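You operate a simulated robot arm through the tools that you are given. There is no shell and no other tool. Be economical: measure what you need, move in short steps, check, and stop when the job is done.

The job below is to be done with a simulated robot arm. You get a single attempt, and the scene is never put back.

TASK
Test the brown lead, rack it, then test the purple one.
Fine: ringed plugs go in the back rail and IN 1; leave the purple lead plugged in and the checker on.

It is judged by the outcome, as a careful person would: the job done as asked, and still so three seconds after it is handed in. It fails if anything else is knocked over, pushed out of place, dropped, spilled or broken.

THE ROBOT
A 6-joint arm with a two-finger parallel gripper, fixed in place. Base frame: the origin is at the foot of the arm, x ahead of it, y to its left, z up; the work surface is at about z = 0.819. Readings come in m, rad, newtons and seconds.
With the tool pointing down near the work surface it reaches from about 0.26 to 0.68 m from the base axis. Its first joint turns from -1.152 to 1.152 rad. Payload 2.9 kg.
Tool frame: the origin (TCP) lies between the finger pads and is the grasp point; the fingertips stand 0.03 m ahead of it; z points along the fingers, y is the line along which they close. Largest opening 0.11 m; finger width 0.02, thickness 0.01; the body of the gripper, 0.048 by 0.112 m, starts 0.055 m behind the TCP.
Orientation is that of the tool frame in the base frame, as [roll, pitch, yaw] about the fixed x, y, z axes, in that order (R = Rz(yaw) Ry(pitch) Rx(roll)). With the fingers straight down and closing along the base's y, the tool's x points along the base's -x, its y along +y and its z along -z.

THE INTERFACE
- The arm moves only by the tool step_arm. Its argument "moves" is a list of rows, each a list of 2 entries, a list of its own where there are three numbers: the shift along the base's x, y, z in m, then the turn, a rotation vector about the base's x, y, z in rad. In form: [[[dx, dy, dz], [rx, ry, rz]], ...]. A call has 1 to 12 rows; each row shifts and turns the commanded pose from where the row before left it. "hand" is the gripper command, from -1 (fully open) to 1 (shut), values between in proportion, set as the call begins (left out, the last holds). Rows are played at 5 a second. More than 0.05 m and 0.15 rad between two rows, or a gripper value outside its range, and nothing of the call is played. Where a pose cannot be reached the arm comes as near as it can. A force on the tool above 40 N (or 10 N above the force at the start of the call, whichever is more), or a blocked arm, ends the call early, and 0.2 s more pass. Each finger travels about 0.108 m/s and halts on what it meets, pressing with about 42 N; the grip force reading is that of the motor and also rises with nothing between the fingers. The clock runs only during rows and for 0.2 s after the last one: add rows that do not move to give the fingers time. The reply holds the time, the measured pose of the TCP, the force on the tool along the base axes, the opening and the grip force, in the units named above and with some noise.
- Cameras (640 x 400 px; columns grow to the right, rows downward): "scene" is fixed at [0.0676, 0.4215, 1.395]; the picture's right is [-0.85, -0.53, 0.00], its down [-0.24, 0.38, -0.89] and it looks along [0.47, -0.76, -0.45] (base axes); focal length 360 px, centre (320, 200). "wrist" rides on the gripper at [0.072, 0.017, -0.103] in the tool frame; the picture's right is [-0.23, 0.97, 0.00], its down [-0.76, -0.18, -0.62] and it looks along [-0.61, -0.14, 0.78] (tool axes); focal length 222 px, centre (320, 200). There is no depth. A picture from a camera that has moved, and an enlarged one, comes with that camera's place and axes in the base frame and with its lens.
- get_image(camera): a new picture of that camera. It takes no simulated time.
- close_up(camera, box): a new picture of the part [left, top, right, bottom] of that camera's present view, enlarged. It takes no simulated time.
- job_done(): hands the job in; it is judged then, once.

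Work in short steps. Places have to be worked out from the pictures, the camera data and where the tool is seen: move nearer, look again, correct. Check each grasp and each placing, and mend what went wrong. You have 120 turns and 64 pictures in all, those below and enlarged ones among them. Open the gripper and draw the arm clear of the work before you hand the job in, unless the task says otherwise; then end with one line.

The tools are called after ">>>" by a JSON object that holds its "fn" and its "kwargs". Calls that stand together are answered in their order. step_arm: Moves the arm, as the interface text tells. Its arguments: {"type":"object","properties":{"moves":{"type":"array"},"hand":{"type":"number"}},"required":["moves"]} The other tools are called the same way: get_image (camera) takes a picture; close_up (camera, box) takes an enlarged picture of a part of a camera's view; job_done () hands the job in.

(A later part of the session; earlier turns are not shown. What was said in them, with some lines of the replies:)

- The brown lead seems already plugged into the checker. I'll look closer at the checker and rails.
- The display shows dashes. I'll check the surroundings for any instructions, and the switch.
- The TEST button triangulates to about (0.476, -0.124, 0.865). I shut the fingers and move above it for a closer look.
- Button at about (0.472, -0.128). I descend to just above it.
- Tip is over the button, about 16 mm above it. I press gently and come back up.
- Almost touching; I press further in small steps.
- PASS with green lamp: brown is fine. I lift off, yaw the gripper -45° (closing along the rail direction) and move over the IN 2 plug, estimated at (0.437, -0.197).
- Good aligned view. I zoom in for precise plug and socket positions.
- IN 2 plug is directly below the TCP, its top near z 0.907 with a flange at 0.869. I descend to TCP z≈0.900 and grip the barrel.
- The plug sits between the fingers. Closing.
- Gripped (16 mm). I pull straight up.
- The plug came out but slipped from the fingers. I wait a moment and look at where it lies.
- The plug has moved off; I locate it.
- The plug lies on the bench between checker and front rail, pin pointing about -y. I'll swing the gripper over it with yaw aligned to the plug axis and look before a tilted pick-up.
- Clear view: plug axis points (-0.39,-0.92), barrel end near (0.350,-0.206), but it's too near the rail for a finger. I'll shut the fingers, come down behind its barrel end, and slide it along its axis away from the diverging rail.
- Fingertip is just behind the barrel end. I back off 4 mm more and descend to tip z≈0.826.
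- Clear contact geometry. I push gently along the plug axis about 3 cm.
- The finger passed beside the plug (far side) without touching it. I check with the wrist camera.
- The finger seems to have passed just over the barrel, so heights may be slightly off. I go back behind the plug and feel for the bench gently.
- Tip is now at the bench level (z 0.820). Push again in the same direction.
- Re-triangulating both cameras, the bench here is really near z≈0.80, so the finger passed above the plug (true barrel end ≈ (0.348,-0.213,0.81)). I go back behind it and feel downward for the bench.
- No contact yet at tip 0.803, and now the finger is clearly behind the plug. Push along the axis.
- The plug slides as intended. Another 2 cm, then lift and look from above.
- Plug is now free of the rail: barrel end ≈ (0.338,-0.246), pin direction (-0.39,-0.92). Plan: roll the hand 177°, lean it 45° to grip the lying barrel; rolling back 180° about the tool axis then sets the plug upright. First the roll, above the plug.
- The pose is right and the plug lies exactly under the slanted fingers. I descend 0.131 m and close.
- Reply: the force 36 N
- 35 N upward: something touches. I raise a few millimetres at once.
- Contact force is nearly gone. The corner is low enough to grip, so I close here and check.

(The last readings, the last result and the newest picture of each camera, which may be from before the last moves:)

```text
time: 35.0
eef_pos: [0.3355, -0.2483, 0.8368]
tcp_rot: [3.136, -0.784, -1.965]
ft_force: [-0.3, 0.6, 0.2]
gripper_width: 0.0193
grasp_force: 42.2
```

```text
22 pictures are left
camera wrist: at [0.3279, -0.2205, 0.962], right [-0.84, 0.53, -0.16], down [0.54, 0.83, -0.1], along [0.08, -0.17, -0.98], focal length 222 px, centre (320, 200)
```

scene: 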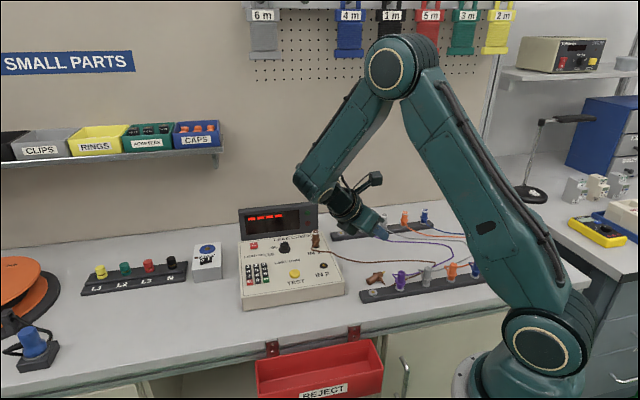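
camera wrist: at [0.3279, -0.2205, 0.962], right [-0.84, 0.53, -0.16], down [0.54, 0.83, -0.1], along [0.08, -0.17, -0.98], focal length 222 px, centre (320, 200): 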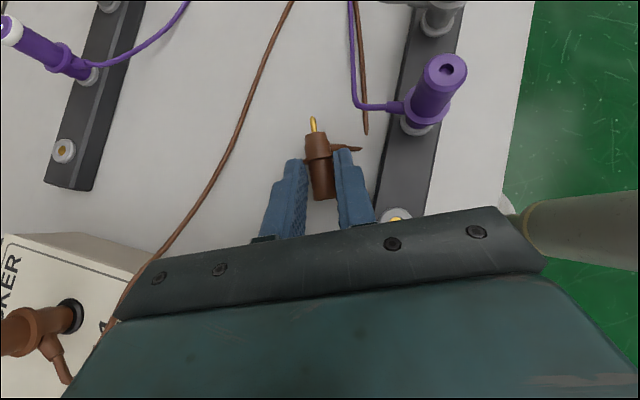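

It's pinching the flange (19 mm). I open, shift 9 mm back toward the barrel end, and regrip.

>>> {"fn": "step_arm", "kwargs": {"moves": [[[0, 0, 0], [0, 0, 0]], [[0.0018, 0.0042, 0], [0, 0, 0]], [[0.0018, 0.0042, 0], [0, 0, 0]], [[0, 0, -0.001], [0, 0, 0]], [[0, 0, 0], [0, 0, 0]]], "hand": 0.4}}

>>> {"fn": "step_arm", "kwargs": {"moves": [[[0, 0, 0], [0, 0, 0]], [[0, 0, 0], [0, 0, 0]], [[0, 0, 0], [0, 0, 0]]], "hand": 1}}

>>> {"fn": "get_image", "kwargs": {"camera": "wrist"}}

```text
time: 36.2
eef_pos: [0.3396, -0.2397, 0.8367]
tcp_rot: [3.138, -0.785, -1.965]
ft_force: [-0.1, 0.2, 0.5]
gripper_width: 0.0333
grasp_force: 0.0
```

```text
time: 37.0
eef_pos: [0.3392, -0.2384, 0.8351]
tcp_rot: [3.141, -0.782, -1.964]
ft_force: [-0.6, 0.3, 0.2]
gripper_width: 0.0143
grasp_force: 42.1
```

```text
21 pictures are left
camera wrist: at [0.3313, -0.212, 0.9604], right [-0.84, 0.53, -0.16], down [0.54, 0.83, -0.1], along [0.08, -0.17, -0.98], focal length 222 px, centre (320, 200)
```

wrist: 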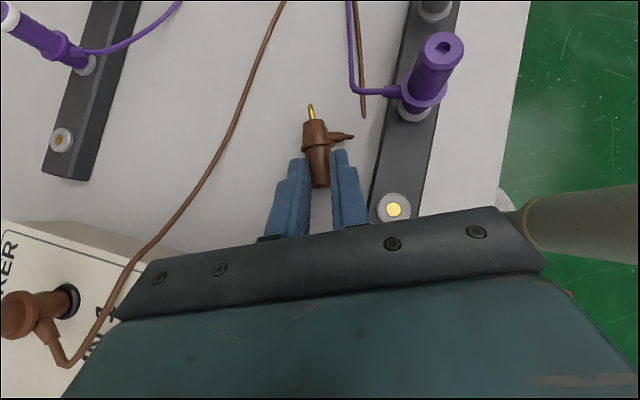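

Barrel gripped (14 mm). I lift slowly 25 mm and check it holds.

>>> {"fn": "step_arm", "kwargs": {"moves": [[[0, 0, 0.004], [0, 0, 0]], [[0, 0, 0.006], [0, 0, 0]], [[0, 0, 0.01], [0, 0, 0]], [[0, 0, 0.01], [0, 0, 0]], [[0, 0, 0], [0, 0, 0]]]}}

>>> {"fn": "close_up", "kwargs": {"camera": "scene", "box": [310, 205, 420, 305]}}

```text
time: 38.2
eef_pos: [0.3394, -0.2382, 0.8643]
tcp_rot: [3.137, -0.787, -1.966]
ft_force: [0.3, -0.7, 1.0]
gripper_width: 0.0145
grasp_force: 42.2
```

```text
4.00 times, centred on (365, 255) of scene
camera zoom: at [0.0676, 0.4215, 1.395], right [-0.85, -0.53, 0.0], down [-0.24, 0.38, -0.89], along [0.47, -0.76, -0.45], focal length 1441 px, centre (140, -20)
```

zoom: 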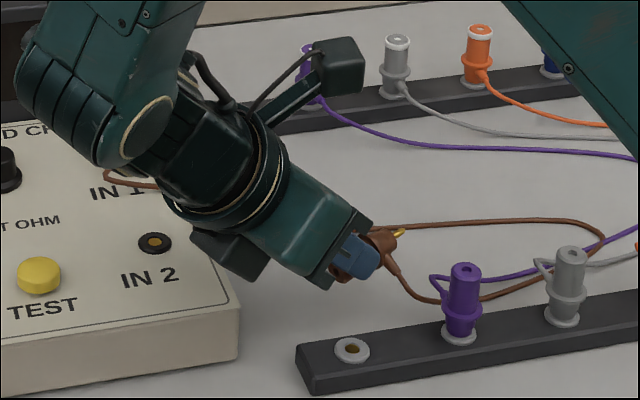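

Held. I lift higher and roll 180° about the tool axis to stand the plug upright.

>>> {"fn": "step_arm", "kwargs": {"moves": [[[0, 0, 0.03], [0, 0, 0]], [[0, 0, 0.03], [0, 0, 0]], [[0, 0, 0.02], [-0.0413, -0.0973, -0.1058]], [[0, 0, 0], [-0.0413, -0.0973, -0.1058]], [[0, 0, 0], [-0.0413, -0.0973, -0.1058]], [[0, 0, 0], [-0.0413, -0.0973, -0.1058]], [[0, 0, 0], [-0.0413, -0.0973, -0.1058]], [[0, 0, 0], [-0.0413, -0.0973, -0.1058]], [[0, 0, 0], [-0.0413, -0.0973, -0.1058]], [[0, 0, 0], [-0.0413, -0.0973, -0.1058]], [[0, 0, 0], [-0.0413, -0.0973, -0.1058]], [[0, 0, 0], [-0.0413, -0.0973, -0.1058]]]}}

>>> {"fn": "step_arm", "kwargs": {"moves": [[[0, 0, 0], [-0.0413, -0.0973, -0.1058]], [[0, 0, 0], [-0.0413, -0.0973, -0.1058]], [[0, 0, 0], [-0.0413, -0.0973, -0.1058]], [[0, 0, 0], [-0.0413, -0.0973, -0.1058]], [[0, 0, 0], [-0.0413, -0.0973, -0.1058]], [[0, 0, 0], [-0.0413, -0.0973, -0.1058]], [[0, 0, 0], [-0.0413, -0.0973, -0.1058]], [[0, 0, 0], [-0.0413, -0.0973, -0.1058]], [[0, 0, 0], [-0.0413, -0.0973, -0.1058]], [[0, 0, 0], [-0.0413, -0.0973, -0.1058]], [[0, 0, 0], [-0.0413, -0.0973, -0.1058]], [[0, 0, 0], [0, 0, 0]]]}}

>>> {"fn": "get_image", "kwargs": {"camera": "wrist"}}

>>> {"fn": "close_up", "kwargs": {"camera": "scene", "box": [290, 170, 430, 310]}}

```text
time: 40.8
eef_pos: [0.3391, -0.2395, 0.9452]
tcp_rot: [-2.357, -0.054, 2.795]
ft_force: [0.8, 0.1, -0.6]
gripper_width: 0.0145
grasp_force: 41.9
```

```text
time: 43.4
eef_pos: [0.3391, -0.2393, 0.9454]
tcp_rot: [-3.134, 0.786, 1.176]
ft_force: [0.0, 0.7, 0.1]
gripper_width: 0.0141
grasp_force: 42.2
```

```text
19 pictures are left
camera wrist: at [0.4022, -0.13, 0.9676], right [0.84, -0.53, 0.16], down [-0.2, -0.02, 0.98], along [-0.51, -0.85, -0.12], focal length 222 px, centre (320, 200)
```

wrist: 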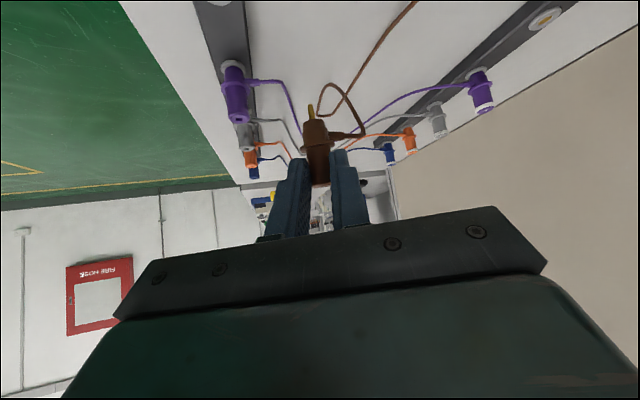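

```text
2.86 times, centred on (360, 240) of scene
camera zoom: at [0.0676, 0.4215, 1.395], right [-0.85, -0.53, 0.0], down [-0.24, 0.38, -0.89], along [0.47, -0.76, -0.45], focal length 1030 px, centre (206, 86)
```

zoom: 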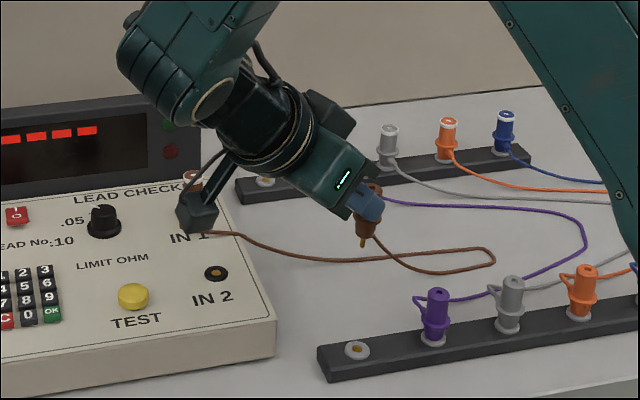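

Upright, with about 8° residual tilt (as it lay). I correct the pitch, yaw 38° to keep the hand clear of the checker, and move above the front socket.

>>> {"fn": "step_arm", "kwargs": {"moves": [[[0, 0, 0], [-0.129, 0.055, 0]], [[-0.006, 0.011, 0], [0, 0, 0.132]], [[-0.006, 0.011, 0], [0, 0, 0.132]], [[-0.008, 0.011, 0], [0, 0, 0.132]], [[-0.008, 0.012, 0], [0, 0, 0.132]], [[-0.008, 0.012, -0.01], [0, 0, 0.132]], [[0, 0, -0.015], [0, 0, 0]], [[0, 0, 0], [0, 0, 0]]]}}

>>> {"fn": "get_image", "kwargs": {"camera": "wrist"}}

>>> {"fn": "close_up", "kwargs": {"camera": "scene", "box": [320, 210, 420, 310]}}

```text
time: 45.2
eef_pos: [0.302, -0.1817, 0.9197]
tcp_rot: [-3.135, 0.924, 1.842]
ft_force: [0.1, 1.0, 0.3]
gripper_width: 0.0145
grasp_force: 41.7
```

```text
17 pictures are left
camera wrist: at [0.2844, -0.0542, 0.9244], right [0.98, 0.12, 0.18], down [-0.18, -0.01, 0.98], along [0.12, -0.99, 0.02], focal length 222 px, centre (320, 200)
```

wrist: 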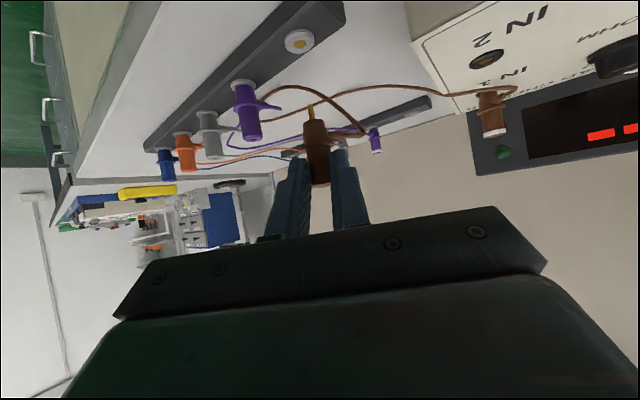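

```text
4.00 times, centred on (370, 260) of scene
camera zoom: at [0.0676, 0.4215, 1.395], right [-0.85, -0.53, 0.0], down [-0.24, 0.38, -0.89], along [0.47, -0.76, -0.45], focal length 1441 px, centre (120, -40)
```

zoom: 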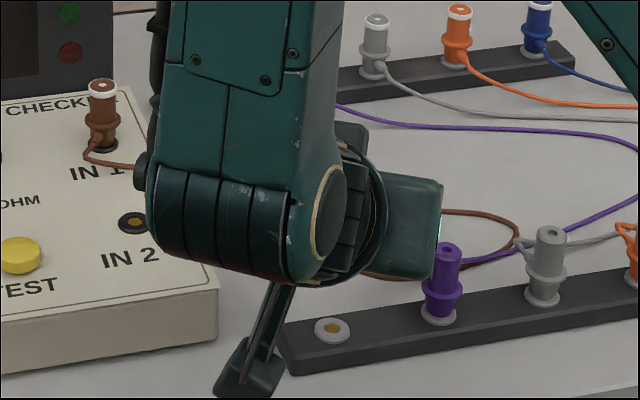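

Pin and socket look laterally aligned. I zoom for tilt and alignment.

>>> {"fn": "close_up", "kwargs": {"camera": "wrist", "box": [250, 20, 370, 200]}}

```text
2.22 times, centred on (310, 110) of wrist
camera zoom: at [0.2844, -0.0542, 0.9244], right [0.98, 0.12, 0.18], down [-0.18, -0.01, 0.98], along [0.12, -0.99, 0.02], focal length 494 px, centre (342, 400)
```

zoom: 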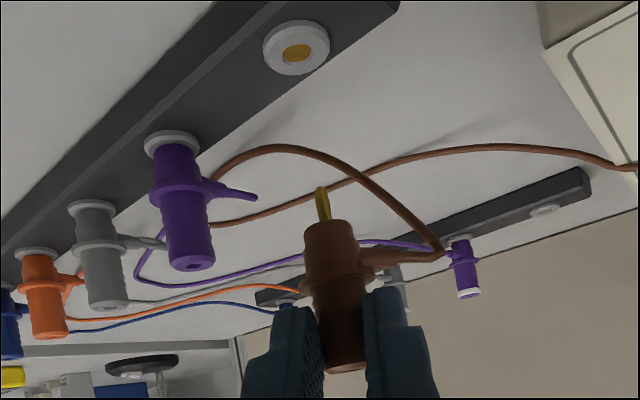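

Lateral tilt ~2.5°: I correct it and lower until the pin is just above the socket.

>>> {"fn": "step_arm", "kwargs": {"moves": [[[0.002, 0, 0], [0, 0.04, 0]], [[0, 0, -0.015], [0, 0, 0]], [[0, 0, -0.014], [0, 0, 0]], [[0, 0, 0], [0, 0, 0]]]}}

>>> {"fn": "close_up", "kwargs": {"camera": "wrist", "box": [260, 60, 380, 180]}}

```text
time: 46.2
eef_pos: [0.3076, -0.1821, 0.8889]
tcp_rot: [-3.067, 0.915, 1.891]
ft_force: [-0.2, 0.2, -0.2]
gripper_width: 0.0145
grasp_force: 42.1
```

```text
3.33 times, centred on (320, 120) of wrist
camera zoom: at [0.2892, -0.054, 0.8946], right [0.98, 0.12, 0.14], down [-0.14, -0.01, 0.99], along [0.12, -0.99, 0.01], focal length 740 px, centre (320, 467)
```

zoom: 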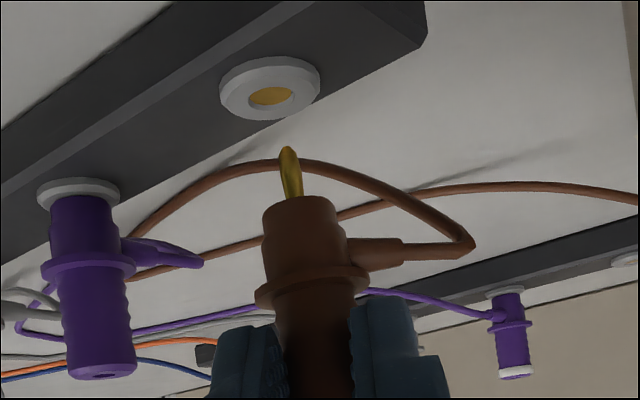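

Needs ~2 mm toward -x, 1 mm +y. I apply it and lower in 3 mm steps.

>>> {"fn": "step_arm", "kwargs": {"moves": [[[-0.0018, 0.001, 0], [0, 0, 0]], [[0, 0, -0.004], [0, 0, 0]], [[0, 0, -0.004], [0, 0, 0]], [[0, 0, -0.003], [0, 0, 0]], [[0, 0, -0.002], [0, 0, 0]], [[0, 0, 0], [0, 0, 0]]]}}

>>> {"fn": "close_up", "kwargs": {"camera": "wrist", "box": [260, 60, 380, 180]}}

```text
time: 47.6
eef_pos: [0.3027, -0.1801, 0.8782]
tcp_rot: [-3.067, 0.913, 1.89]
ft_force: [0.4, 0.2, -0.4]
gripper_width: 0.0148
grasp_force: 42.5
```

```text
3.33 times, centred on (320, 120) of wrist
camera zoom: at [0.2868, -0.0531, 0.8832], right [0.98, 0.12, 0.14], down [-0.14, -0.01, 0.99], along [0.12, -0.99, 0.01], focal length 740 px, centre (320, 467)
```

zoom: 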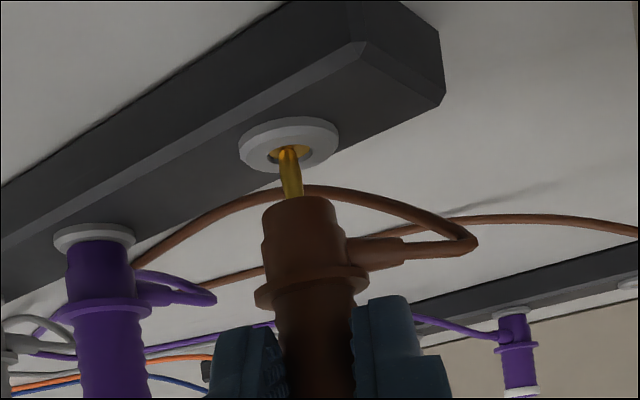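

Pin is in the hole. Continue down until it seats.

>>> {"fn": "step_arm", "kwargs": {"moves": [[[0, 0, -0.003], [0, 0, 0]], [[0, 0, -0.003], [0, 0, 0]], [[0, 0, -0.002], [0, 0, 0]], [[0, 0, -0.002], [0, 0, 0]], [[0, 0, 0], [0, 0, 0]]]}}

>>> {"fn": "close_up", "kwargs": {"camera": "wrist", "box": [260, 60, 380, 180]}}

```text
time: 48.8
eef_pos: [0.303, -0.1811, 0.8676]
tcp_rot: [-3.067, 0.911, 1.889]
ft_force: [-1.9, -4.0, -1.3]
gripper_width: 0.0155
grasp_force: 42.0
```

```text
3.33 times, centred on (320, 120) of wrist
camera zoom: at [0.2855, -0.0536, 0.8725], right [0.98, 0.12, 0.13], down [-0.13, -0.01, 0.99], along [0.12, -0.99, 0.01], focal length 740 px, centre (320, 467)
```

zoom: 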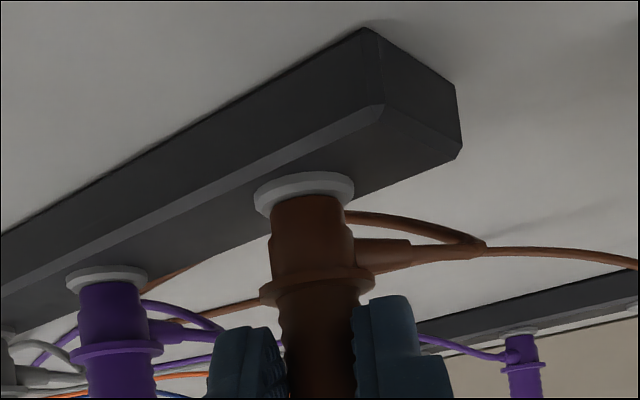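

Looks seated like its neighbour. One more 2 mm press, then release and withdraw along the tool axis.

>>> {"fn": "step_arm", "kwargs": {"moves": [[[0, 0, -0.002], [0, 0, 0]], [[0, 0, 0], [0, 0, 0]]]}}

>>> {"fn": "step_arm", "kwargs": {"moves": [[[0, 0, 0.001], [0, 0, 0]], [[0, 0, 0], [0, 0, 0]], [[-0.003, 0.012, 0.01], [0, 0, 0]], [[-0.006, 0.025, 0.02], [0, 0, 0]], [[-0.006, 0.025, 0.03], [0, 0, 0]], [[0, 0, 0.04], [0, 0, 0]], [[0, 0, 0.04], [0, 0, 0]]], "hand": 0.345}}

>>> {"fn": "close_up", "kwargs": {"camera": "scene", "box": [300, 200, 500, 310]}}

```text
time: 49.4
eef_pos: [0.302, -0.1815, 0.8665]
tcp_rot: [-3.065, 0.918, 1.894]
ft_force: [-9.9, 11.4, 33.0]
gripper_width: 0.0154
grasp_force: 41.9
```

```text
time: 51.0
eef_pos: [0.2936, -0.1163, 1.0094]
tcp_rot: [-3.066, 0.912, 1.891]
ft_force: [-0.1, -0.3, 0.0]
gripper_width: 0.0359
grasp_force: 0.1
out of reach, approached as far as the arm can: row 5
```

```text
3.20 times, centred on (400, 255) of scene
camera zoom: at [0.0676, 0.4215, 1.395], right [-0.85, -0.53, 0.0], down [-0.24, 0.38, -0.89], along [0.47, -0.76, -0.45], focal length 1153 px, centre (64, 24)
```

zoom: 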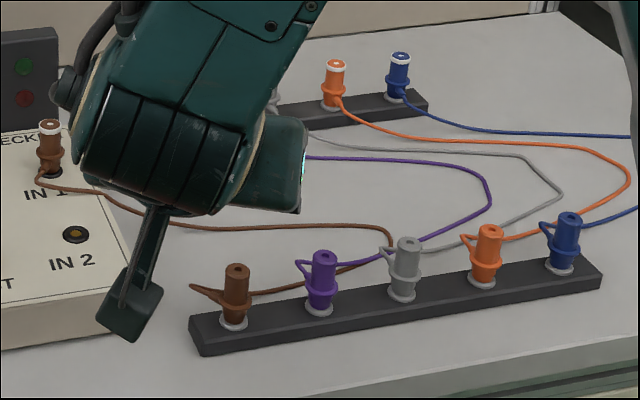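

Brown plain plug is racked in the front rail. Now I straighten the tool to vertical, set yaw 2.356 and move above the ringed plug in IN 1, est. (0.498,-0.257).

>>> {"fn": "step_arm", "kwargs": {"moves": [[[0.015, -0.01, 0], [0.1274, 0.0291, 0]], [[0.015, -0.01, 0], [0.1274, 0.0291, 0]], [[0.015, -0.01, 0], [0.1274, 0.0291, 0]], [[0.015, -0.01, 0], [0.1274, 0.0291, 0]], [[0.015, -0.01, 0], [0.1274, 0.0291, 0]], [[0.015, -0.01, 0], [0.1274, 0.0291, 0]], [[0.015, -0.01, 0], [0.1274, 0.0291, 0]], [[0.0248, -0.0177, 0], [0, 0, 0.14]], [[0.0248, -0.0177, 0], [0, 0, 0.14]], [[0.0248, -0.0177, 0], [0, 0, 0.14]], [[0.0248, -0.0177, 0], [0, 0, 0.14]], [[0, 0, 0], [0, 0, 0]]], "hand": 0.09}}

>>> {"fn": "get_image", "kwargs": {"camera": "wrist"}}

```text
time: 53.6
eef_pos: [0.4938, -0.2583, 1.0068]
tcp_rot: [3.139, 0.001, 2.414]
ft_force: [-0.4, 0.2, -0.4]
gripper_width: 0.05
grasp_force: 0.0
```

```text
10 pictures are left
camera wrist: at [0.4499, -0.1976, 1.1115], right [0.82, 0.58, 0.0], down [0.45, -0.64, 0.62], along [0.36, -0.51, -0.78], focal length 222 px, centre (320, 200)
```

wrist: 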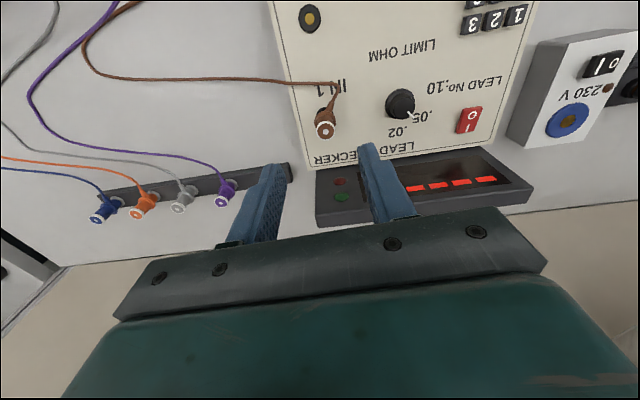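

IN 1 plug ≈ (0.498,-0.259). I shift (+4,-1 mm), descend deeper than last time (TCP z≈0.891) and grip.

>>> {"fn": "step_arm", "kwargs": {"moves": [[[0.004, -0.001, -0.04], [0, 0, 0]], [[0, 0, -0.04], [0, 0, 0]], [[0, 0, -0.02], [0, 0, 0]], [[0, 0, -0.01], [0, 0, 0]], [[0, 0, -0.006], [0, 0, 0]], [[0, 0, 0], [0, 0, 0]]]}}

>>> {"fn": "step_arm", "kwargs": {"moves": [[[0, 0, 0], [0, 0, 0]], [[0, 0, 0], [0, 0, 0]], [[0, 0, 0], [0, 0, 0]]], "hand": 1}}

>>> {"fn": "get_image", "kwargs": {"camera": "wrist"}}

```text
time: 55.0
eef_pos: [0.4997, -0.2614, 0.8902]
tcp_rot: [3.14, 0.0, 2.415]
ft_force: [0.4, 0.2, -0.3]
gripper_width: 0.0501
grasp_force: 0.0
```

```text
time: 55.8
eef_pos: [0.5, -0.2605, 0.8919]
tcp_rot: [3.138, 0.002, 2.417]
ft_force: [7.0, 10.3, 3.7]
gripper_width: 0.0228
grasp_force: 42.2
```

```text
9 pictures are left
camera wrist: at [0.4561, -0.1994, 0.9967], right [0.82, 0.58, 0.0], down [0.45, -0.64, 0.62], along [0.36, -0.51, -0.78], focal length 222 px, centre (320, 200)
```

wrist: 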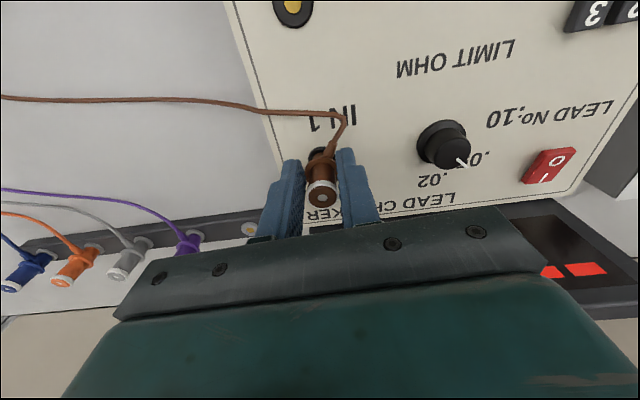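

Gripped on the flange (22.8 mm). I relieve the side force a touch and pull slowly.

>>> {"fn": "step_arm", "kwargs": {"moves": [[[0.001, 0.001, 0.001], [0, 0, 0]], [[0, 0, 0.002], [0, 0, 0]], [[0, 0, 0.002], [0, 0, 0]], [[0, 0, 0.002], [0, 0, 0]]]}}

>>> {"fn": "step_arm", "kwargs": {"moves": [[[0, 0, 0.002], [0, 0, 0]], [[0, 0, 0.002], [0, 0, 0]], [[0, 0, 0.002], [0, 0, 0]], [[0, 0, 0.002], [0, 0, 0]]]}}

```text
time: 56.8
eef_pos: [0.5009, -0.2593, 0.8969]
tcp_rot: [3.14, -0.003, 2.412]
ft_force: [-2.9, -2.9, -4.2]
gripper_width: 0.0225
grasp_force: 42.0
```

```text
time: 57.8
eef_pos: [0.5005, -0.2579, 0.9074]
tcp_rot: [3.14, 0.002, 2.414]
ft_force: [-0.2, 0.9, -0.6]
gripper_width: 0.0225
grasp_force: 41.8
```

Still held (22.5 mm). Continue lifting gently.

>>> {"fn": "step_arm", "kwargs": {"moves": [[[0, 0, 0.004], [0, 0, 0]], [[0, 0, 0.006], [0, 0, 0]], [[0, 0, 0.01], [0, 0, 0]], [[0, 0, 0.015], [0, 0, 0]], [[0, 0, 0.015], [0, 0, 0]], [[0, 0, 0], [0, 0, 0]]]}}

>>> {"fn": "get_image", "kwargs": {"camera": "wrist"}}

```text
time: 59.2
eef_pos: [0.5008, -0.259, 0.9555]
tcp_rot: [3.14, 0.0, 2.411]
ft_force: [-0.1, 0.7, 0.3]
gripper_width: 0.0225
grasp_force: 41.6
```

```text
8 pictures are left
camera wrist: at [0.4569, -0.1968, 1.0595], right [0.82, 0.58, 0.0], down [0.45, -0.64, 0.62], along [0.36, -0.51, -0.78], focal length 222 px, centre (320, 200)
```

wrist: 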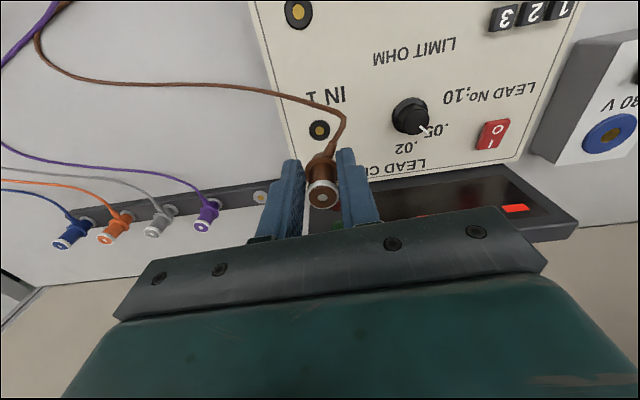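

Held, though it may be slightly tilted. I raise, swing clear of the display to above the back rail's empty socket, est. (0.499,-0.394).

>>> {"fn": "step_arm", "kwargs": {"moves": [[[0, 0, 0.045], [0, 0, 0]], [[-0.03, -0.03, 0], [0, 0, 0]], [[0, -0.045, 0], [0, 0, 0]], [[0.0, -0.04, 0], [0, 0, 0]], [[0.0285, -0.0195, -0.005], [0, 0, 0]], [[0, 0, -0.025], [0, 0, 0]], [[0, 0, -0.025], [0, 0, 0]], [[0, 0, 0], [0, 0, 0]]]}}

>>> {"fn": "close_up", "kwargs": {"camera": "wrist", "box": [200, 60, 420, 220]}}

>>> {"fn": "close_up", "kwargs": {"camera": "scene", "box": [300, 180, 400, 250]}}

```text
time: 61.0
eef_pos: [0.5001, -0.3937, 0.9444]
tcp_rot: [3.14, 0.0, 2.414]
ft_force: [-0.1, 0.0, 0.9]
gripper_width: 0.0226
grasp_force: 42.3
```

```text
2.50 times, centred on (310, 140) of wrist
camera zoom: at [0.4556, -0.3324, 1.0489], right [0.82, 0.58, 0.0], down [0.45, -0.64, 0.62], along [0.36, -0.51, -0.78], focal length 555 px, centre (345, 350)
```

zoom: 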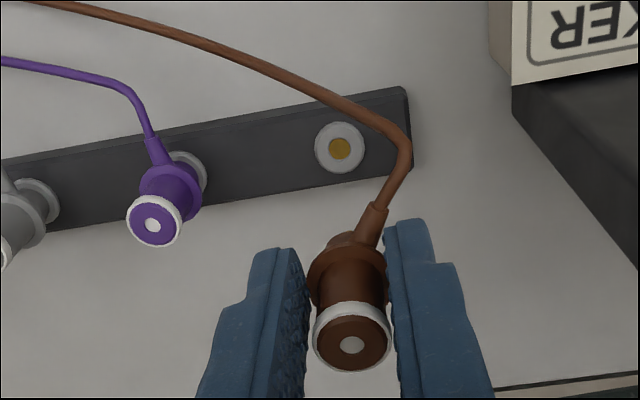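

```text
5.71 times, centred on (350, 215) of scene
camera zoom: at [0.0676, 0.4215, 1.395], right [-0.85, -0.53, 0.0], down [-0.24, 0.38, -0.89], along [0.47, -0.76, -0.45], focal length 2059 px, centre (149, 114)
```

zoom: 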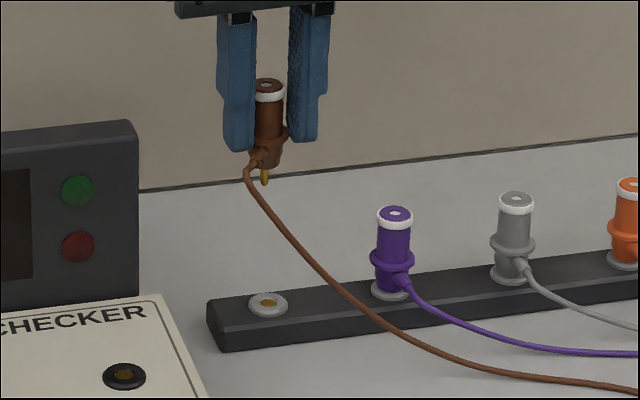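

Plug is upright. Lateral correction ≈ (-4, 0) mm. I apply it, lower until the pin is a few mm above the socket, and check with a tight zoom.

>>> {"fn": "step_arm", "kwargs": {"moves": [[[-0.004, 0, 0], [0, 0, 0]], [[0, 0, -0.025], [0, 0, 0]], [[0, 0, -0.025], [0, 0, 0]], [[0, 0, -0.013], [0, 0, 0]], [[0, 0, 0], [0, 0, 0]]]}}

>>> {"fn": "close_up", "kwargs": {"camera": "scene", "box": [325, 205, 373, 240]}}

```text
time: 62.2
eef_pos: [0.4965, -0.393, 0.8846]
tcp_rot: [3.139, 0.0, 2.414]
ft_force: [0.3, -0.2, 0.2]
gripper_width: 0.0224
grasp_force: 42.1
```

```text
11.43 times, centred on (349, 222) of scene
camera zoom: at [0.0676, 0.4215, 1.395], right [-0.85, -0.53, 0.0], down [-0.24, 0.38, -0.89], along [0.47, -0.76, -0.45], focal length 4118 px, centre (-11, -57)
```

zoom: 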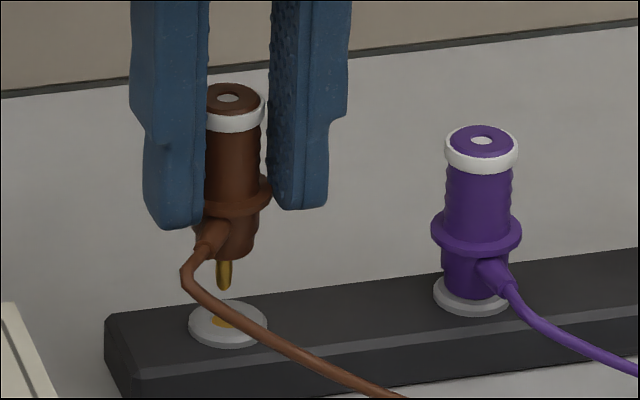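

Lateral error only ~1 mm. I correct and lower in small steps, watching force.

>>> {"fn": "step_arm", "kwargs": {"moves": [[[-0.001, -0.0006, -0.004], [0, 0, 0]], [[0, 0, -0.004], [0, 0, 0]], [[0, 0, -0.002], [0, 0, 0]], [[0, 0, -0.002], [0, 0, 0]], [[0, 0, 0], [0, 0, 0]]]}}

>>> {"fn": "step_arm", "kwargs": {"moves": [[[0, 0, -0.002], [0, 0, 0]], [[0, 0, 0], [0, 0, 0]]]}}

>>> {"fn": "step_arm", "kwargs": {"moves": [[[0, 0, -0.002], [0, 0, 0]], [[0, 0, 0], [0, 0, 0]]]}}

```text
time: 63.4
eef_pos: [0.4947, -0.3951, 0.8708]
tcp_rot: [3.138, 0.001, 2.415]
ft_force: [0.8, -1.9, 1.3]
gripper_width: 0.0226
grasp_force: 41.6
```

```text
time: 64.0
eef_pos: [0.4948, -0.3946, 0.8692]
tcp_rot: [3.14, 0.002, 2.415]
ft_force: [0.3, -1.9, 1.4]
gripper_width: 0.0225
grasp_force: 41.5
```

```text
time: 64.6
eef_pos: [0.4943, -0.3944, 0.8677]
tcp_rot: [3.141, 0.003, 2.415]
ft_force: [1.4, -1.2, 0.9]
gripper_width: 0.0225
grasp_force: 41.8
```

Forces stay low, so the pin appears to be entering. Continue.

>>> {"fn": "step_arm", "kwargs": {"moves": [[[0, 0, -0.002], [0, 0, 0]], [[0, 0, -0.001], [0, 0, 0]], [[0, 0, 0], [0, 0, 0]]]}}

>>> {"fn": "step_arm", "kwargs": {"moves": [[[0, 0, -0.001], [0, 0, 0]], [[0, 0, -0.001], [0, 0, 0]], [[0, 0, 0], [0, 0, 0]]]}}

```text
time: 65.4
eef_pos: [0.4956, -0.3936, 0.8639]
tcp_rot: [-3.141, 0.0, 2.412]
ft_force: [-2.4, -2.8, 1.2]
gripper_width: 0.0224
grasp_force: 42.8
```

```text
time: 66.2
eef_pos: [0.4955, -0.3937, 0.8647]
tcp_rot: [3.139, 0.004, 2.415]
ft_force: [-8.6, 3.3, 22.7]
gripper_width: 0.0225
grasp_force: 42.3
```

Firm stop after the full 21 mm stroke: seated. I open, rise, and move to above the front purple plug, est. (0.260,-0.251).

>>> {"fn": "step_arm", "kwargs": {"moves": [[[0, 0, 0.001], [0, 0, 0]], [[0, 0, 0], [0, 0, 0]], [[0, 0, 0.02], [0, 0, 0]], [[0, 0, 0.04], [0, 0, 0]], [[0, 0, 0.04], [0, 0, 0]], [[0, 0, 0.04], [0, 0, 0]]], "hand": 0.09}}

>>> {"fn": "step_arm", "kwargs": {"moves": [[[-0.039, 0.024, 0], [0, 0, 0]], [[-0.039, 0.024, 0], [0, 0, 0]], [[-0.039, 0.024, 0], [0, 0, 0]], [[-0.039, 0.024, 0], [0, 0, 0]], [[-0.039, 0.024, 0], [0, 0, -0.02]], [[-0.0405, 0.023, -0.03], [0, 0, -0.03]], [[0, 0, -0.02], [0, 0, 0]], [[0, 0, 0], [0, 0, 0]]]}}

>>> {"fn": "get_image", "kwargs": {"camera": "wrist"}}

```text
time: 67.6
eef_pos: [0.4939, -0.3954, 1.0013]
tcp_rot: [3.142, 0.0, 2.414]
ft_force: [0.2, 0.2, 0.2]
gripper_width: 0.0498
grasp_force: 0.1
```

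```text
refused: row 6 steps farther than a row can; nothing moved
```

```text
4 pictures are left
camera wrist: at [0.4502, -0.3331, 1.1057], right [0.82, 0.58, 0.0], down [0.45, -0.64, 0.62], along [0.36, -0.51, -0.78], focal length 222 px, centre (320, 200)
```

wrist: 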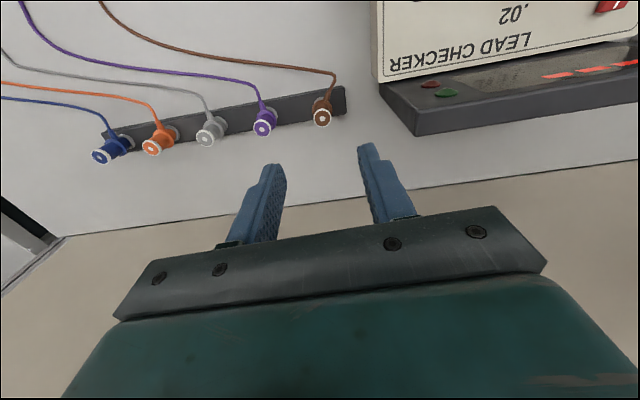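

Brown is racked at both ends. Since I'm here, I take the back (ringed) purple plug first; it sits at (-0.047,-0.0465) from the brown one. Descending to the same height relation.

>>> {"fn": "step_arm", "kwargs": {"moves": [[[-0.0235, -0.02325, 0], [0, 0, 0]], [[-0.0235, -0.02325, 0], [0, 0, 0]], [[0, 0, -0.045], [0, 0, 0]], [[0, 0, -0.045], [0, 0, 0]], [[0, 0, -0.025], [0, 0, 0]], [[0, 0, -0.012], [0, 0, 0]], [[0, 0, -0.008], [0, 0, 0]], [[0, 0, 0], [0, 0, 0]]]}}

>>> {"fn": "step_arm", "kwargs": {"moves": [[[0, 0, 0], [0, 0, 0]], [[0, 0, 0], [0, 0, 0]], [[0, 0, 0], [0, 0, 0]]], "hand": 1}}

```text
time: 69.4
eef_pos: [0.4472, -0.4394, 0.8672]
tcp_rot: [3.141, 0.001, 2.414]
ft_force: [-1.3, 0.1, 0.3]
gripper_width: 0.0502
grasp_force: 0.2
```

```text
time: 70.2
eef_pos: [0.4467, -0.4412, 0.8675]
tcp_rot: [3.141, 0.003, 2.409]
ft_force: [-10.5, -12.0, 6.8]
gripper_width: 0.0162
grasp_force: 42.1
```

Width 16 mm means it's on the barrel, just above the flange. I reopen, recentre (-1,-1.2 mm) and go 5 mm lower for the flange grip that held before.

>>> {"fn": "step_arm", "kwargs": {"moves": [[[0, 0, 0], [0, 0, 0]], [[-0.001, -0.0012, 0], [0, 0, 0]], [[0, 0, -0.003], [0, 0, 0]], [[0, 0, -0.002], [0, 0, 0]], [[0, 0, 0], [0, 0, 0]]], "hand": 0.2}}

>>> {"fn": "step_arm", "kwargs": {"moves": [[[0, 0, 0], [0, 0, 0]], [[0, 0, 0], [0, 0, 0]], [[0, 0, 0], [0, 0, 0]]], "hand": 1}}

```text
time: 71.4
eef_pos: [0.4464, -0.4429, 0.8634]
tcp_rot: [3.139, 0.001, 2.413]
ft_force: [-0.2, 0.2, -0.5]
gripper_width: 0.044
grasp_force: 0.0
```

```text
time: 72.2
eef_pos: [0.4458, -0.4418, 0.8623]
tcp_rot: [3.139, 0.001, 2.414]
ft_force: [4.9, 3.7, 0.2]
gripper_width: 0.0227
grasp_force: 41.5
```

Flange grip (22.7 mm). Slow pull.

>>> {"fn": "step_arm", "kwargs": {"moves": [[[0.0004, 0.0004, 0.001], [0, 0, 0]], [[0, 0, 0.002], [0, 0, 0]], [[0, 0, 0.002], [0, 0, 0]], [[0, 0, 0.002], [0, 0, 0]], [[0, 0, 0.002], [0, 0, 0]], [[0, 0, 0.002], [0, 0, 0]], [[0, 0, 0.002], [0, 0, 0]], [[0, 0, 0.002], [0, 0, 0]]]}}

>>> {"fn": "step_arm", "kwargs": {"moves": [[[0, 0, 0.005], [0, 0, 0]], [[0, 0, 0.01], [0, 0, 0]], [[0, 0, 0.02], [0, 0, 0]], [[0, 0, 0.03], [0, 0, 0]], [[0, 0, 0.03], [0, 0, 0]], [[0, 0, 0.03], [0, 0, 0]]]}}

```text
time: 74.0
eef_pos: [0.4476, -0.4419, 0.878]
tcp_rot: [3.141, 0.001, 2.414]
ft_force: [0.4, 0.8, -0.2]
gripper_width: 0.0225
grasp_force: 41.6
```

```text
time: 75.4
eef_pos: [0.4472, -0.4412, 1.001]
tcp_rot: [3.138, -0.001, 2.414]
ft_force: [0.6, -0.5, 0.3]
gripper_width: 0.0226
grasp_force: 42.5
```

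Held. Move to above IN 1 via a path clear of the display, then lower to just above the socket and check.

>>> {"fn": "step_arm", "kwargs": {"moves": [[[0, 0.045, 0], [0, 0, 0]], [[0, 0.045, 0], [0, 0, 0]], [[0, 0.045, 0], [0, 0, 0]], [[0.027, 0.0237, 0], [0, 0, 0]], [[0.0271, 0.0237, 0], [0, 0, 0]], [[0, 0, -0.04], [0, 0, 0]], [[0, 0, -0.035], [0, 0, 0]], [[0, 0, -0.018], [0, 0, 0]], [[0, 0, 0], [0, 0, 0]]]}}

>>> {"fn": "close_up", "kwargs": {"camera": "scene", "box": [292, 217, 340, 252]}}

```text
time: 77.4
eef_pos: [0.5021, -0.2591, 0.9089]
tcp_rot: [3.139, 0.003, 2.414]
ft_force: [0.0, -0.4, -0.5]
gripper_width: 0.0223
grasp_force: 42.2
```

```text
11.43 times, centred on (316, 234) of scene
camera zoom: at [0.0676, 0.4215, 1.395], right [-0.85, -0.53, 0.0], down [-0.24, 0.38, -0.89], along [0.47, -0.76, -0.45], focal length 4118 px, centre (366, -194)
```

zoom: 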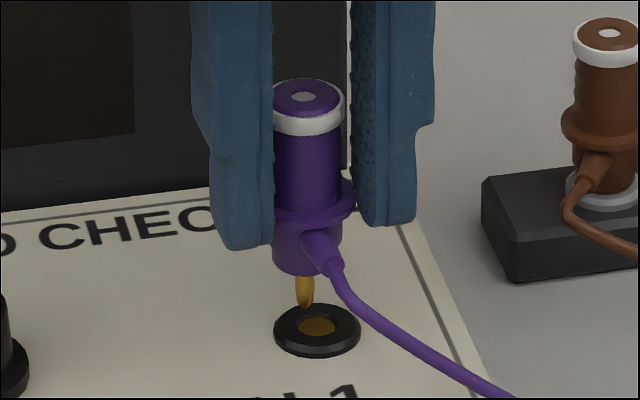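

Pin is ~2.7 mm left of the hole in the image. I correct (-2.3,-1.3 mm) and lower stepwise.

>>> {"fn": "step_arm", "kwargs": {"moves": [[[-0.0023, -0.0013, -0.002], [0, 0, 0]], [[0, 0, -0.002], [0, 0, 0]], [[0, 0, -0.002], [0, 0, 0]], [[0, 0, -0.001], [0, 0, 0]], [[0, 0, 0], [0, 0, 0]]]}}

>>> {"fn": "step_arm", "kwargs": {"moves": [[[0, 0, -0.0015], [0, 0, 0]], [[0, 0, 0], [0, 0, 0]]]}}

>>> {"fn": "step_arm", "kwargs": {"moves": [[[0, 0, -0.0015], [0, 0, 0]], [[0, 0, 0], [0, 0, 0]]]}}

```text
time: 78.6
eef_pos: [0.4998, -0.2606, 0.9022]
tcp_rot: [3.139, 0.0, 2.413]
ft_force: [-0.3, -0.1, -0.2]
gripper_width: 0.0225
grasp_force: 42.1
```

```text
time: 79.2
eef_pos: [0.4997, -0.2601, 0.902]
tcp_rot: [3.139, 0.003, 2.414]
ft_force: [0.5, -0.6, 0.2]
gripper_width: 0.0225
grasp_force: 42.3
```

```text
time: 79.8
eef_pos: [0.5, -0.2604, 0.9008]
tcp_rot: [3.14, 0.001, 2.413]
ft_force: [-0.1, -0.1, 0.8]
gripper_width: 0.0223
grasp_force: 41.5
```

No contact force after 10 mm: the pin should be inside. Continue in small steps.

>>> {"fn": "step_arm", "kwargs": {"moves": [[[0, 0, -0.0015], [0, 0, 0]], [[0, 0, 0], [0, 0, 0]]]}}

>>> {"fn": "step_arm", "kwargs": {"moves": [[[0, 0, -0.0015], [0, 0, 0]], [[0, 0, 0], [0, 0, 0]]]}}

>>> {"fn": "step_arm", "kwargs": {"moves": [[[0, 0, -0.0015], [0, 0, 0]], [[0, 0, 0], [0, 0, 0]]]}}

```text
time: 80.4
eef_pos: [0.4992, -0.2605, 0.8978]
tcp_rot: [-3.141, 0.002, 2.413]
ft_force: [1.7, 0.5, 1.3]
gripper_width: 0.0222
grasp_force: 42.4
```

```text
time: 81.0
eef_pos: [0.498, -0.2603, 0.8965]
tcp_rot: [3.14, -0.003, 2.414]
ft_force: [1.0, -0.9, 1.3]
gripper_width: 0.0222
grasp_force: 42.0
```

```text
time: 81.6
eef_pos: [0.4992, -0.2596, 0.8946]
tcp_rot: [-3.141, -0.001, 2.414]
ft_force: [0.3, -0.4, -0.6]
gripper_width: 0.0225
grasp_force: 42.2
```

>>> {"fn": "step_arm", "kwargs": {"moves": [[[0, 0, -0.0015], [0, 0, 0]], [[0, 0, 0], [0, 0, 0]]]}}

>>> {"fn": "step_arm", "kwargs": {"moves": [[[0, 0, -0.0015], [0, 0, 0]], [[0, 0, 0], [0, 0, 0]]]}}

>>> {"fn": "step_arm", "kwargs": {"moves": [[[0, 0, -0.0015], [0, 0, 0]], [[0, 0, 0], [0, 0, 0]]]}}

```text
time: 82.2
eef_pos: [0.4983, -0.2605, 0.8931]
tcp_rot: [3.139, 0.003, 2.415]
ft_force: [0.0, -0.3, 0.3]
gripper_width: 0.0225
grasp_force: 41.8
```

```text
time: 82.8
eef_pos: [0.4999, -0.2596, 0.8916]
tcp_rot: [3.14, 0.005, 2.414]
ft_force: [8.4, -1.3, -4.9]
gripper_width: 0.0224
grasp_force: 41.9
```

```text
time: 83.4
eef_pos: [0.5003, -0.26, 0.8923]
tcp_rot: [3.138, 0.004, 2.415]
ft_force: [6.0, 3.6, 6.6]
gripper_width: 0.0228
grasp_force: 42.1
```

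Contact begins right at the calculated seat height. One more millimetre to firm it up, then release and rise.

>>> {"fn": "step_arm", "kwargs": {"moves": [[[0, 0, -0.0015], [0, 0, 0]], [[0, 0, 0], [0, 0, 0]]]}}

>>> {"fn": "step_arm", "kwargs": {"moves": [[[0, 0, 0.0015], [0, 0, 0]], [[0, 0, 0], [0, 0, 0]], [[0, 0, 0.02], [0, 0, 0]], [[0, 0, 0.045], [0, 0, 0]], [[0, 0, 0.0455], [0, 0, 0]]], "hand": 0.09}}

```text
time: 84.0
eef_pos: [0.498, -0.26, 0.8905]
tcp_rot: [3.137, 0.006, 2.416]
ft_force: [4.2, 10.5, 29.1]
gripper_width: 0.0223
grasp_force: 42.1
```

```text
time: 85.2
eef_pos: [0.4991, -0.2582, 1.0023]
tcp_rot: [-3.142, 0.0, 2.413]
ft_force: [0.1, 0.2, -0.1]
gripper_width: 0.0501
grasp_force: 0.2
```

Seated. Now to the front purple plug, est. (0.259,-0.251), with one look.

>>> {"fn": "step_arm", "kwargs": {"moves": [[[-0.0401, 0.0015, 0], [0, 0, 0]], [[-0.0401, 0.0015, 0], [0, 0, 0]], [[-0.0401, 0.0015, 0], [0, 0, 0]], [[-0.0401, 0.0015, 0], [0, 0, 0]], [[-0.0401, 0.0015, 0], [0, 0, 0]], [[-0.04, 0.0015, 0], [0, 0, 0]], [[0, 0, -0.04], [0, 0, 0]], [[0, 0, 0], [0, 0, 0]]]}}

>>> {"fn": "close_up", "kwargs": {"camera": "wrist", "box": [260, 70, 380, 190]}}

```text
time: 87.0
eef_pos: [0.2562, -0.2529, 0.9602]
tcp_rot: [3.139, 0.003, 2.414]
ft_force: [0.4, 0.0, 0.3]
gripper_width: 0.0502
grasp_force: 0.1
```

```text
3.33 times, centred on (320, 130) of wrist
camera zoom: at [0.2116, -0.1902, 1.0649], right [0.82, 0.58, 0.0], down [0.45, -0.64, 0.62], along [0.36, -0.51, -0.78], focal length 740 px, centre (320, 433)
```

zoom: 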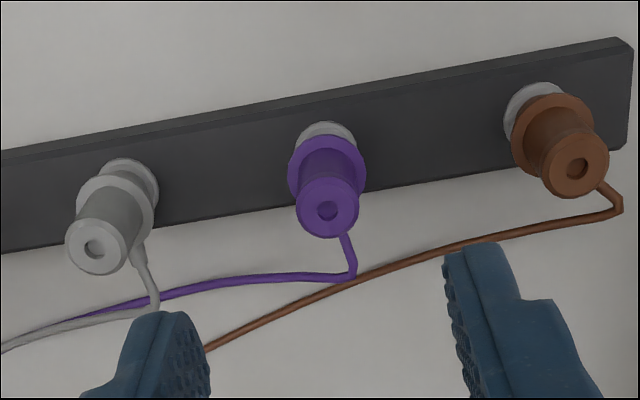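

Plug is within ~1 mm of the hand axis. I descend to the rail grip height and close on the flange.

>>> {"fn": "step_arm", "kwargs": {"moves": [[[0.0005, 0.001, -0.04], [0, 0, 0]], [[0, 0, -0.03], [0, 0, 0]], [[0, 0, -0.018], [0, 0, 0]], [[0, 0, -0.0105], [0, 0, 0]], [[0, 0, 0], [0, 0, 0]]]}}

>>> {"fn": "step_arm", "kwargs": {"moves": [[[0, 0, 0], [0, 0, 0]], [[0, 0, 0], [0, 0, 0]], [[0, 0, 0], [0, 0, 0]]], "hand": 1}}

```text
time: 88.2
eef_pos: [0.2598, -0.2513, 0.8623]
tcp_rot: [3.14, 0.002, 2.414]
ft_force: [-0.2, 0.1, 0.2]
gripper_width: 0.0501
grasp_force: 0.1
```

```text
time: 89.0
eef_pos: [0.2577, -0.2521, 0.8634]
tcp_rot: [-3.136, 0.0, 2.41]
ft_force: [-13.8, -18.5, -8.2]
gripper_width: 0.0226
grasp_force: 42.2
```

Flange grip; side force says recentre by (-1.3,-1.5 mm). Then a slow pull.

>>> {"fn": "step_arm", "kwargs": {"moves": [[[-0.0013, -0.0015, 0.001], [0, 0, 0]], [[0, 0, 0.002], [0, 0, 0]], [[0, 0, 0.002], [0, 0, 0]], [[0, 0, 0.002], [0, 0, 0]], [[0, 0, 0.002], [0, 0, 0]], [[0, 0, 0.002], [0, 0, 0]], [[0, 0, 0.002], [0, 0, 0]], [[0, 0, 0.002], [0, 0, 0]]]}}

>>> {"fn": "step_arm", "kwargs": {"moves": [[[0, 0, 0.005], [0, 0, 0]], [[0, 0, 0.01], [0, 0, 0]], [[0, 0, 0.02], [0, 0, 0]], [[0, 0, 0.03], [0, 0, 0]], [[0, 0, 0.03], [0, 0, 0]], [[0, 0, 0], [0, 0, 0]]]}}

```text
time: 90.8
eef_pos: [0.2579, -0.2531, 0.8785]
tcp_rot: [3.139, 0.002, 2.414]
ft_force: [0.8, 0.2, 0.1]
gripper_width: 0.0225
grasp_force: 41.8
```

```text
time: 92.2
eef_pos: [0.2589, -0.2519, 0.9749]
tcp_rot: [3.14, -0.001, 2.414]
ft_force: [0.1, -0.1, -0.5]
gripper_width: 0.0226
grasp_force: 42.0
```

Held. Move to above IN 2, est. (0.438,-0.198), lower to about 8 mm above the hole and check.

>>> {"fn": "step_arm", "kwargs": {"moves": [[[0.0449, 0.0136, 0], [0, 0, 0]], [[0.0449, 0.0136, 0], [0, 0, 0]], [[0.0449, 0.0136, 0], [0, 0, 0]], [[0.045, 0.0137, 0], [0, 0, 0]], [[0, 0, -0.035], [0, 0, 0]], [[0, 0, -0.0195], [0, 0, 0]], [[0, 0, -0.01], [0, 0, 0]], [[0, 0, 0], [0, 0, 0]]]}}

>>> {"fn": "close_up", "kwargs": {"camera": "scene", "box": [294, 230, 350, 272]}}

```text
time: 94.0
eef_pos: [0.4369, -0.199, 0.9075]
tcp_rot: [3.14, 0.002, 2.413]
ft_force: [0.0, -0.6, 0.3]
gripper_width: 0.0225
grasp_force: 42.0
```

```text
9.52 times, centred on (322, 251) of scene
camera zoom: at [0.0676, 0.4215, 1.395], right [-0.85, -0.53, 0.0], down [-0.24, 0.38, -0.89], along [0.47, -0.76, -0.45], focal length 3432 px, centre (301, -286)
```

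zoom: 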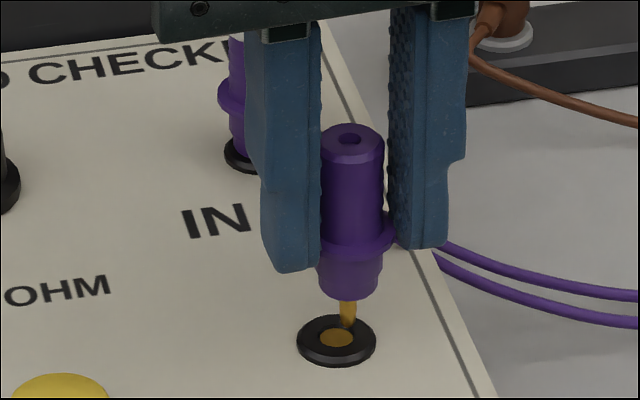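

Hole is 2.6 mm left of the pin in the image; depth agrees. Correct and lower stepwise.

>>> {"fn": "step_arm", "kwargs": {"moves": [[[0.0022, 0.0014, 0], [0, 0, 0]], [[0, 0, -0.003], [0, 0, 0]], [[0, 0, -0.002], [0, 0, 0]], [[0, 0, -0.0015], [0, 0, 0]], [[0, 0, 0], [0, 0, 0]]]}}

>>> {"fn": "step_arm", "kwargs": {"moves": [[[0, 0, -0.0015], [0, 0, 0]], [[0, 0, -0.0015], [0, 0, 0]], [[0, 0, 0], [0, 0, 0]]]}}

>>> {"fn": "step_arm", "kwargs": {"moves": [[[0, 0, -0.0015], [0, 0, 0]], [[0, 0, -0.0015], [0, 0, 0]], [[0, 0, 0], [0, 0, 0]]]}}

```text
time: 95.2
eef_pos: [0.4392, -0.197, 0.9036]
tcp_rot: [3.141, -0.001, 2.414]
ft_force: [0.4, 0.0, -0.6]
gripper_width: 0.0226
grasp_force: 42.2
```

```text
time: 96.0
eef_pos: [0.4398, -0.1958, 0.8991]
tcp_rot: [3.14, 0.002, 2.415]
ft_force: [-0.5, -0.3, -0.3]
gripper_width: 0.0228
grasp_force: 42.0
```

```text
time: 96.8
eef_pos: [0.4396, -0.1949, 0.8959]
tcp_rot: [3.14, 0.0, 2.414]
ft_force: [2.7, -2.3, 1.3]
gripper_width: 0.0226
grasp_force: 42.1
```

Going in smoothly. Continue to the seat.

>>> {"fn": "step_arm", "kwargs": {"moves": [[[0, 0, -0.0015], [0, 0, 0]], [[0, 0, -0.0015], [0, 0, 0]], [[0, 0, 0], [0, 0, 0]]]}}

>>> {"fn": "step_arm", "kwargs": {"moves": [[[0, 0, -0.0015], [0, 0, 0]], [[0, 0, 0], [0, 0, 0]]]}}

>>> {"fn": "step_arm", "kwargs": {"moves": [[[0, 0, -0.001], [0, 0, 0]], [[0, 0, 0], [0, 0, 0]]]}}

```text
time: 97.6
eef_pos: [0.4381, -0.1987, 0.8911]
tcp_rot: [-3.14, 0.004, 2.407]
ft_force: [0.6, -18.5, -3.8]
gripper_width: 0.0225
grasp_force: 42.2
```

```text
time: 98.2
eef_pos: [0.437, -0.1977, 0.8929]
tcp_rot: [-3.14, 0.004, 2.409]
ft_force: [-4.7, -22.2, 13.3]
gripper_width: 0.0226
grasp_force: 42.2
```

```text
time: 98.8
eef_pos: [0.4388, -0.199, 0.8916]
tcp_rot: [-3.139, 0.005, 2.407]
ft_force: [-4.3, -1.2, 3.7]
gripper_width: 0.0226
grasp_force: 41.8
stopped in row 2: the force on the tool passed its limit (the readings are from after the stop); the commanded pose is now the measured one
```

The plug snapped to its seat height (z 0.8916). A gentle press to confirm, then release and rise.

>>> {"fn": "step_arm", "kwargs": {"moves": [[[0, 0, -0.0015], [0, 0, 0]], [[0, 0, 0], [0, 0, 0]]]}}

>>> {"fn": "step_arm", "kwargs": {"moves": [[[0, 0, 0.001], [0, 0, 0]], [[0, 0, 0], [0, 0, 0]], [[0, 0, 0.02], [0, 0, 0]], [[0, 0, 0.045], [0, 0, 0]], [[0, 0, 0.025], [0, 0, 0]], [[0, 0, 0], [0, 0, 0]]], "hand": 0.09}}

```text
time: 99.4
eef_pos: [0.4389, -0.1984, 0.8921]
tcp_rot: [-3.14, 0.008, 2.408]
ft_force: [-10.7, 1.6, 26.2]
gripper_width: 0.0225
grasp_force: 41.8
```

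```text
time: 100.8
eef_pos: [0.4415, -0.1967, 0.9828]
tcp_rot: [-3.139, 0.006, 2.407]
ft_force: [0.6, 0.2, 0.5]
gripper_width: 0.0499
grasp_force: 0.1
```

Purple is plugged at both ends. Close the fingers and move over TEST (0.4725,-0.1235).

>>> {"fn": "step_arm", "kwargs": {"moves": [[[0.016, 0.0372, 0], [0, 0, 0]], [[0.016, 0.0372, 0], [0, 0, 0]], [[0, 0, 0], [0, 0, 0]], [[0, 0, -0.04], [0, 0, 0]], [[0, 0, -0.04], [0, 0, 0]], [[0, 0, 0], [0, 0, 0]]], "hand": 1}}

```text
time: 102.2
eef_pos: [0.471, -0.1229, 0.9054]
tcp_rot: [-3.138, 0.006, 2.408]
ft_force: [-0.6, -0.6, 0.0]
gripper_width: 0.0001
grasp_force: 37.2
```

>>> {"fn": "step_arm", "kwargs": {"moves": [[[0.001, 0, -0.007], [0, 0, 0]], [[0, 0, -0.006], [0, 0, 0]], [[0, 0, -0.002], [0, 0, 0]], [[0, 0, -0.002], [0, 0, 0]], [[0, 0, -0.002], [0, 0, 0]], [[0, 0, 0], [0, 0, 0]]]}}

```text
time: 103.6
eef_pos: [0.4733, -0.1242, 0.8838]
tcp_rot: [-3.139, 0.006, 2.408]
ft_force: [0.9, 0.6, 4.5]
gripper_width: 0.0
grasp_force: 37.7
```

4.5 N on the button: pressed, as in the first test. I rise, withdraw over open bench, open the gripper and take the last picture.

>>> {"fn": "step_arm", "kwargs": {"moves": [[[0, 0, 0.03], [0, 0, 0]], [[0, 0, 0.045], [0, 0, 0]], [[0, 0, 0.045], [0, 0, 0]], [[0, 0, 0.045], [0, 0, 0]], [[-0.035, -0.03, 0], [0, 0, 0]], [[-0.035, -0.03, 0], [0, 0, 0]], [[-0.035, -0.03, 0], [0, 0, 0]], [[-0.035, -0.03, 0], [0, 0, 0]], [[0, 0, 0], [0, 0, 0]]], "hand": -1}}

>>> {"fn": "close_up", "kwargs": {"camera": "scene", "box": [220, 185, 500, 315]}}

```text
time: 105.6
eef_pos: [0.329, -0.2427, 1.0463]
tcp_rot: [-3.138, 0.006, 2.409]
ft_force: [-0.4, 0.8, 0.3]
gripper_width: 0.1101
grasp_force: 0.1
```

```text
2.29 times, centred on (360, 250) of scene
camera zoom: at [0.0676, 0.4215, 1.395], right [-0.85, -0.53, 0.0], down [-0.24, 0.38, -0.89], along [0.47, -0.76, -0.45], focal length 824 px, centre (229, 86)
```

zoom: 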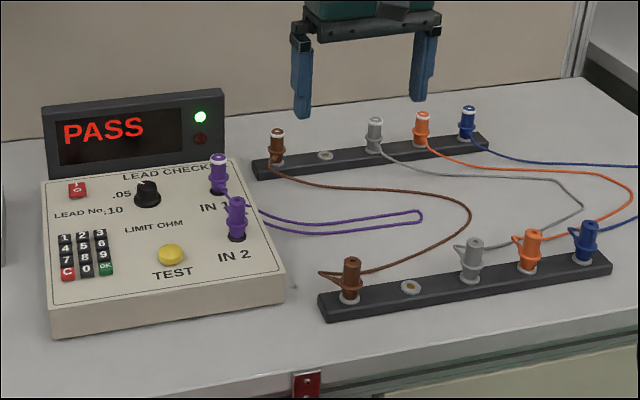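

The display shows PASS with the green lamp. The purple lead is in IN 1 (ringed) and IN 2, the brown lead is racked at both ends, the checker is on and the arm is clear. Handing in.

>>> {"fn": "job_done", "kwargs": {}}

```text
The job is handed in.
```

Both leads tested PASS: brown is racked with its ringed plug in the back rail, and purple is still plugged in (ringed plug in IN 1) with the checker on, though I dropped brown's plain plug on the bench once while unplugging it, then picked it up and racked it.
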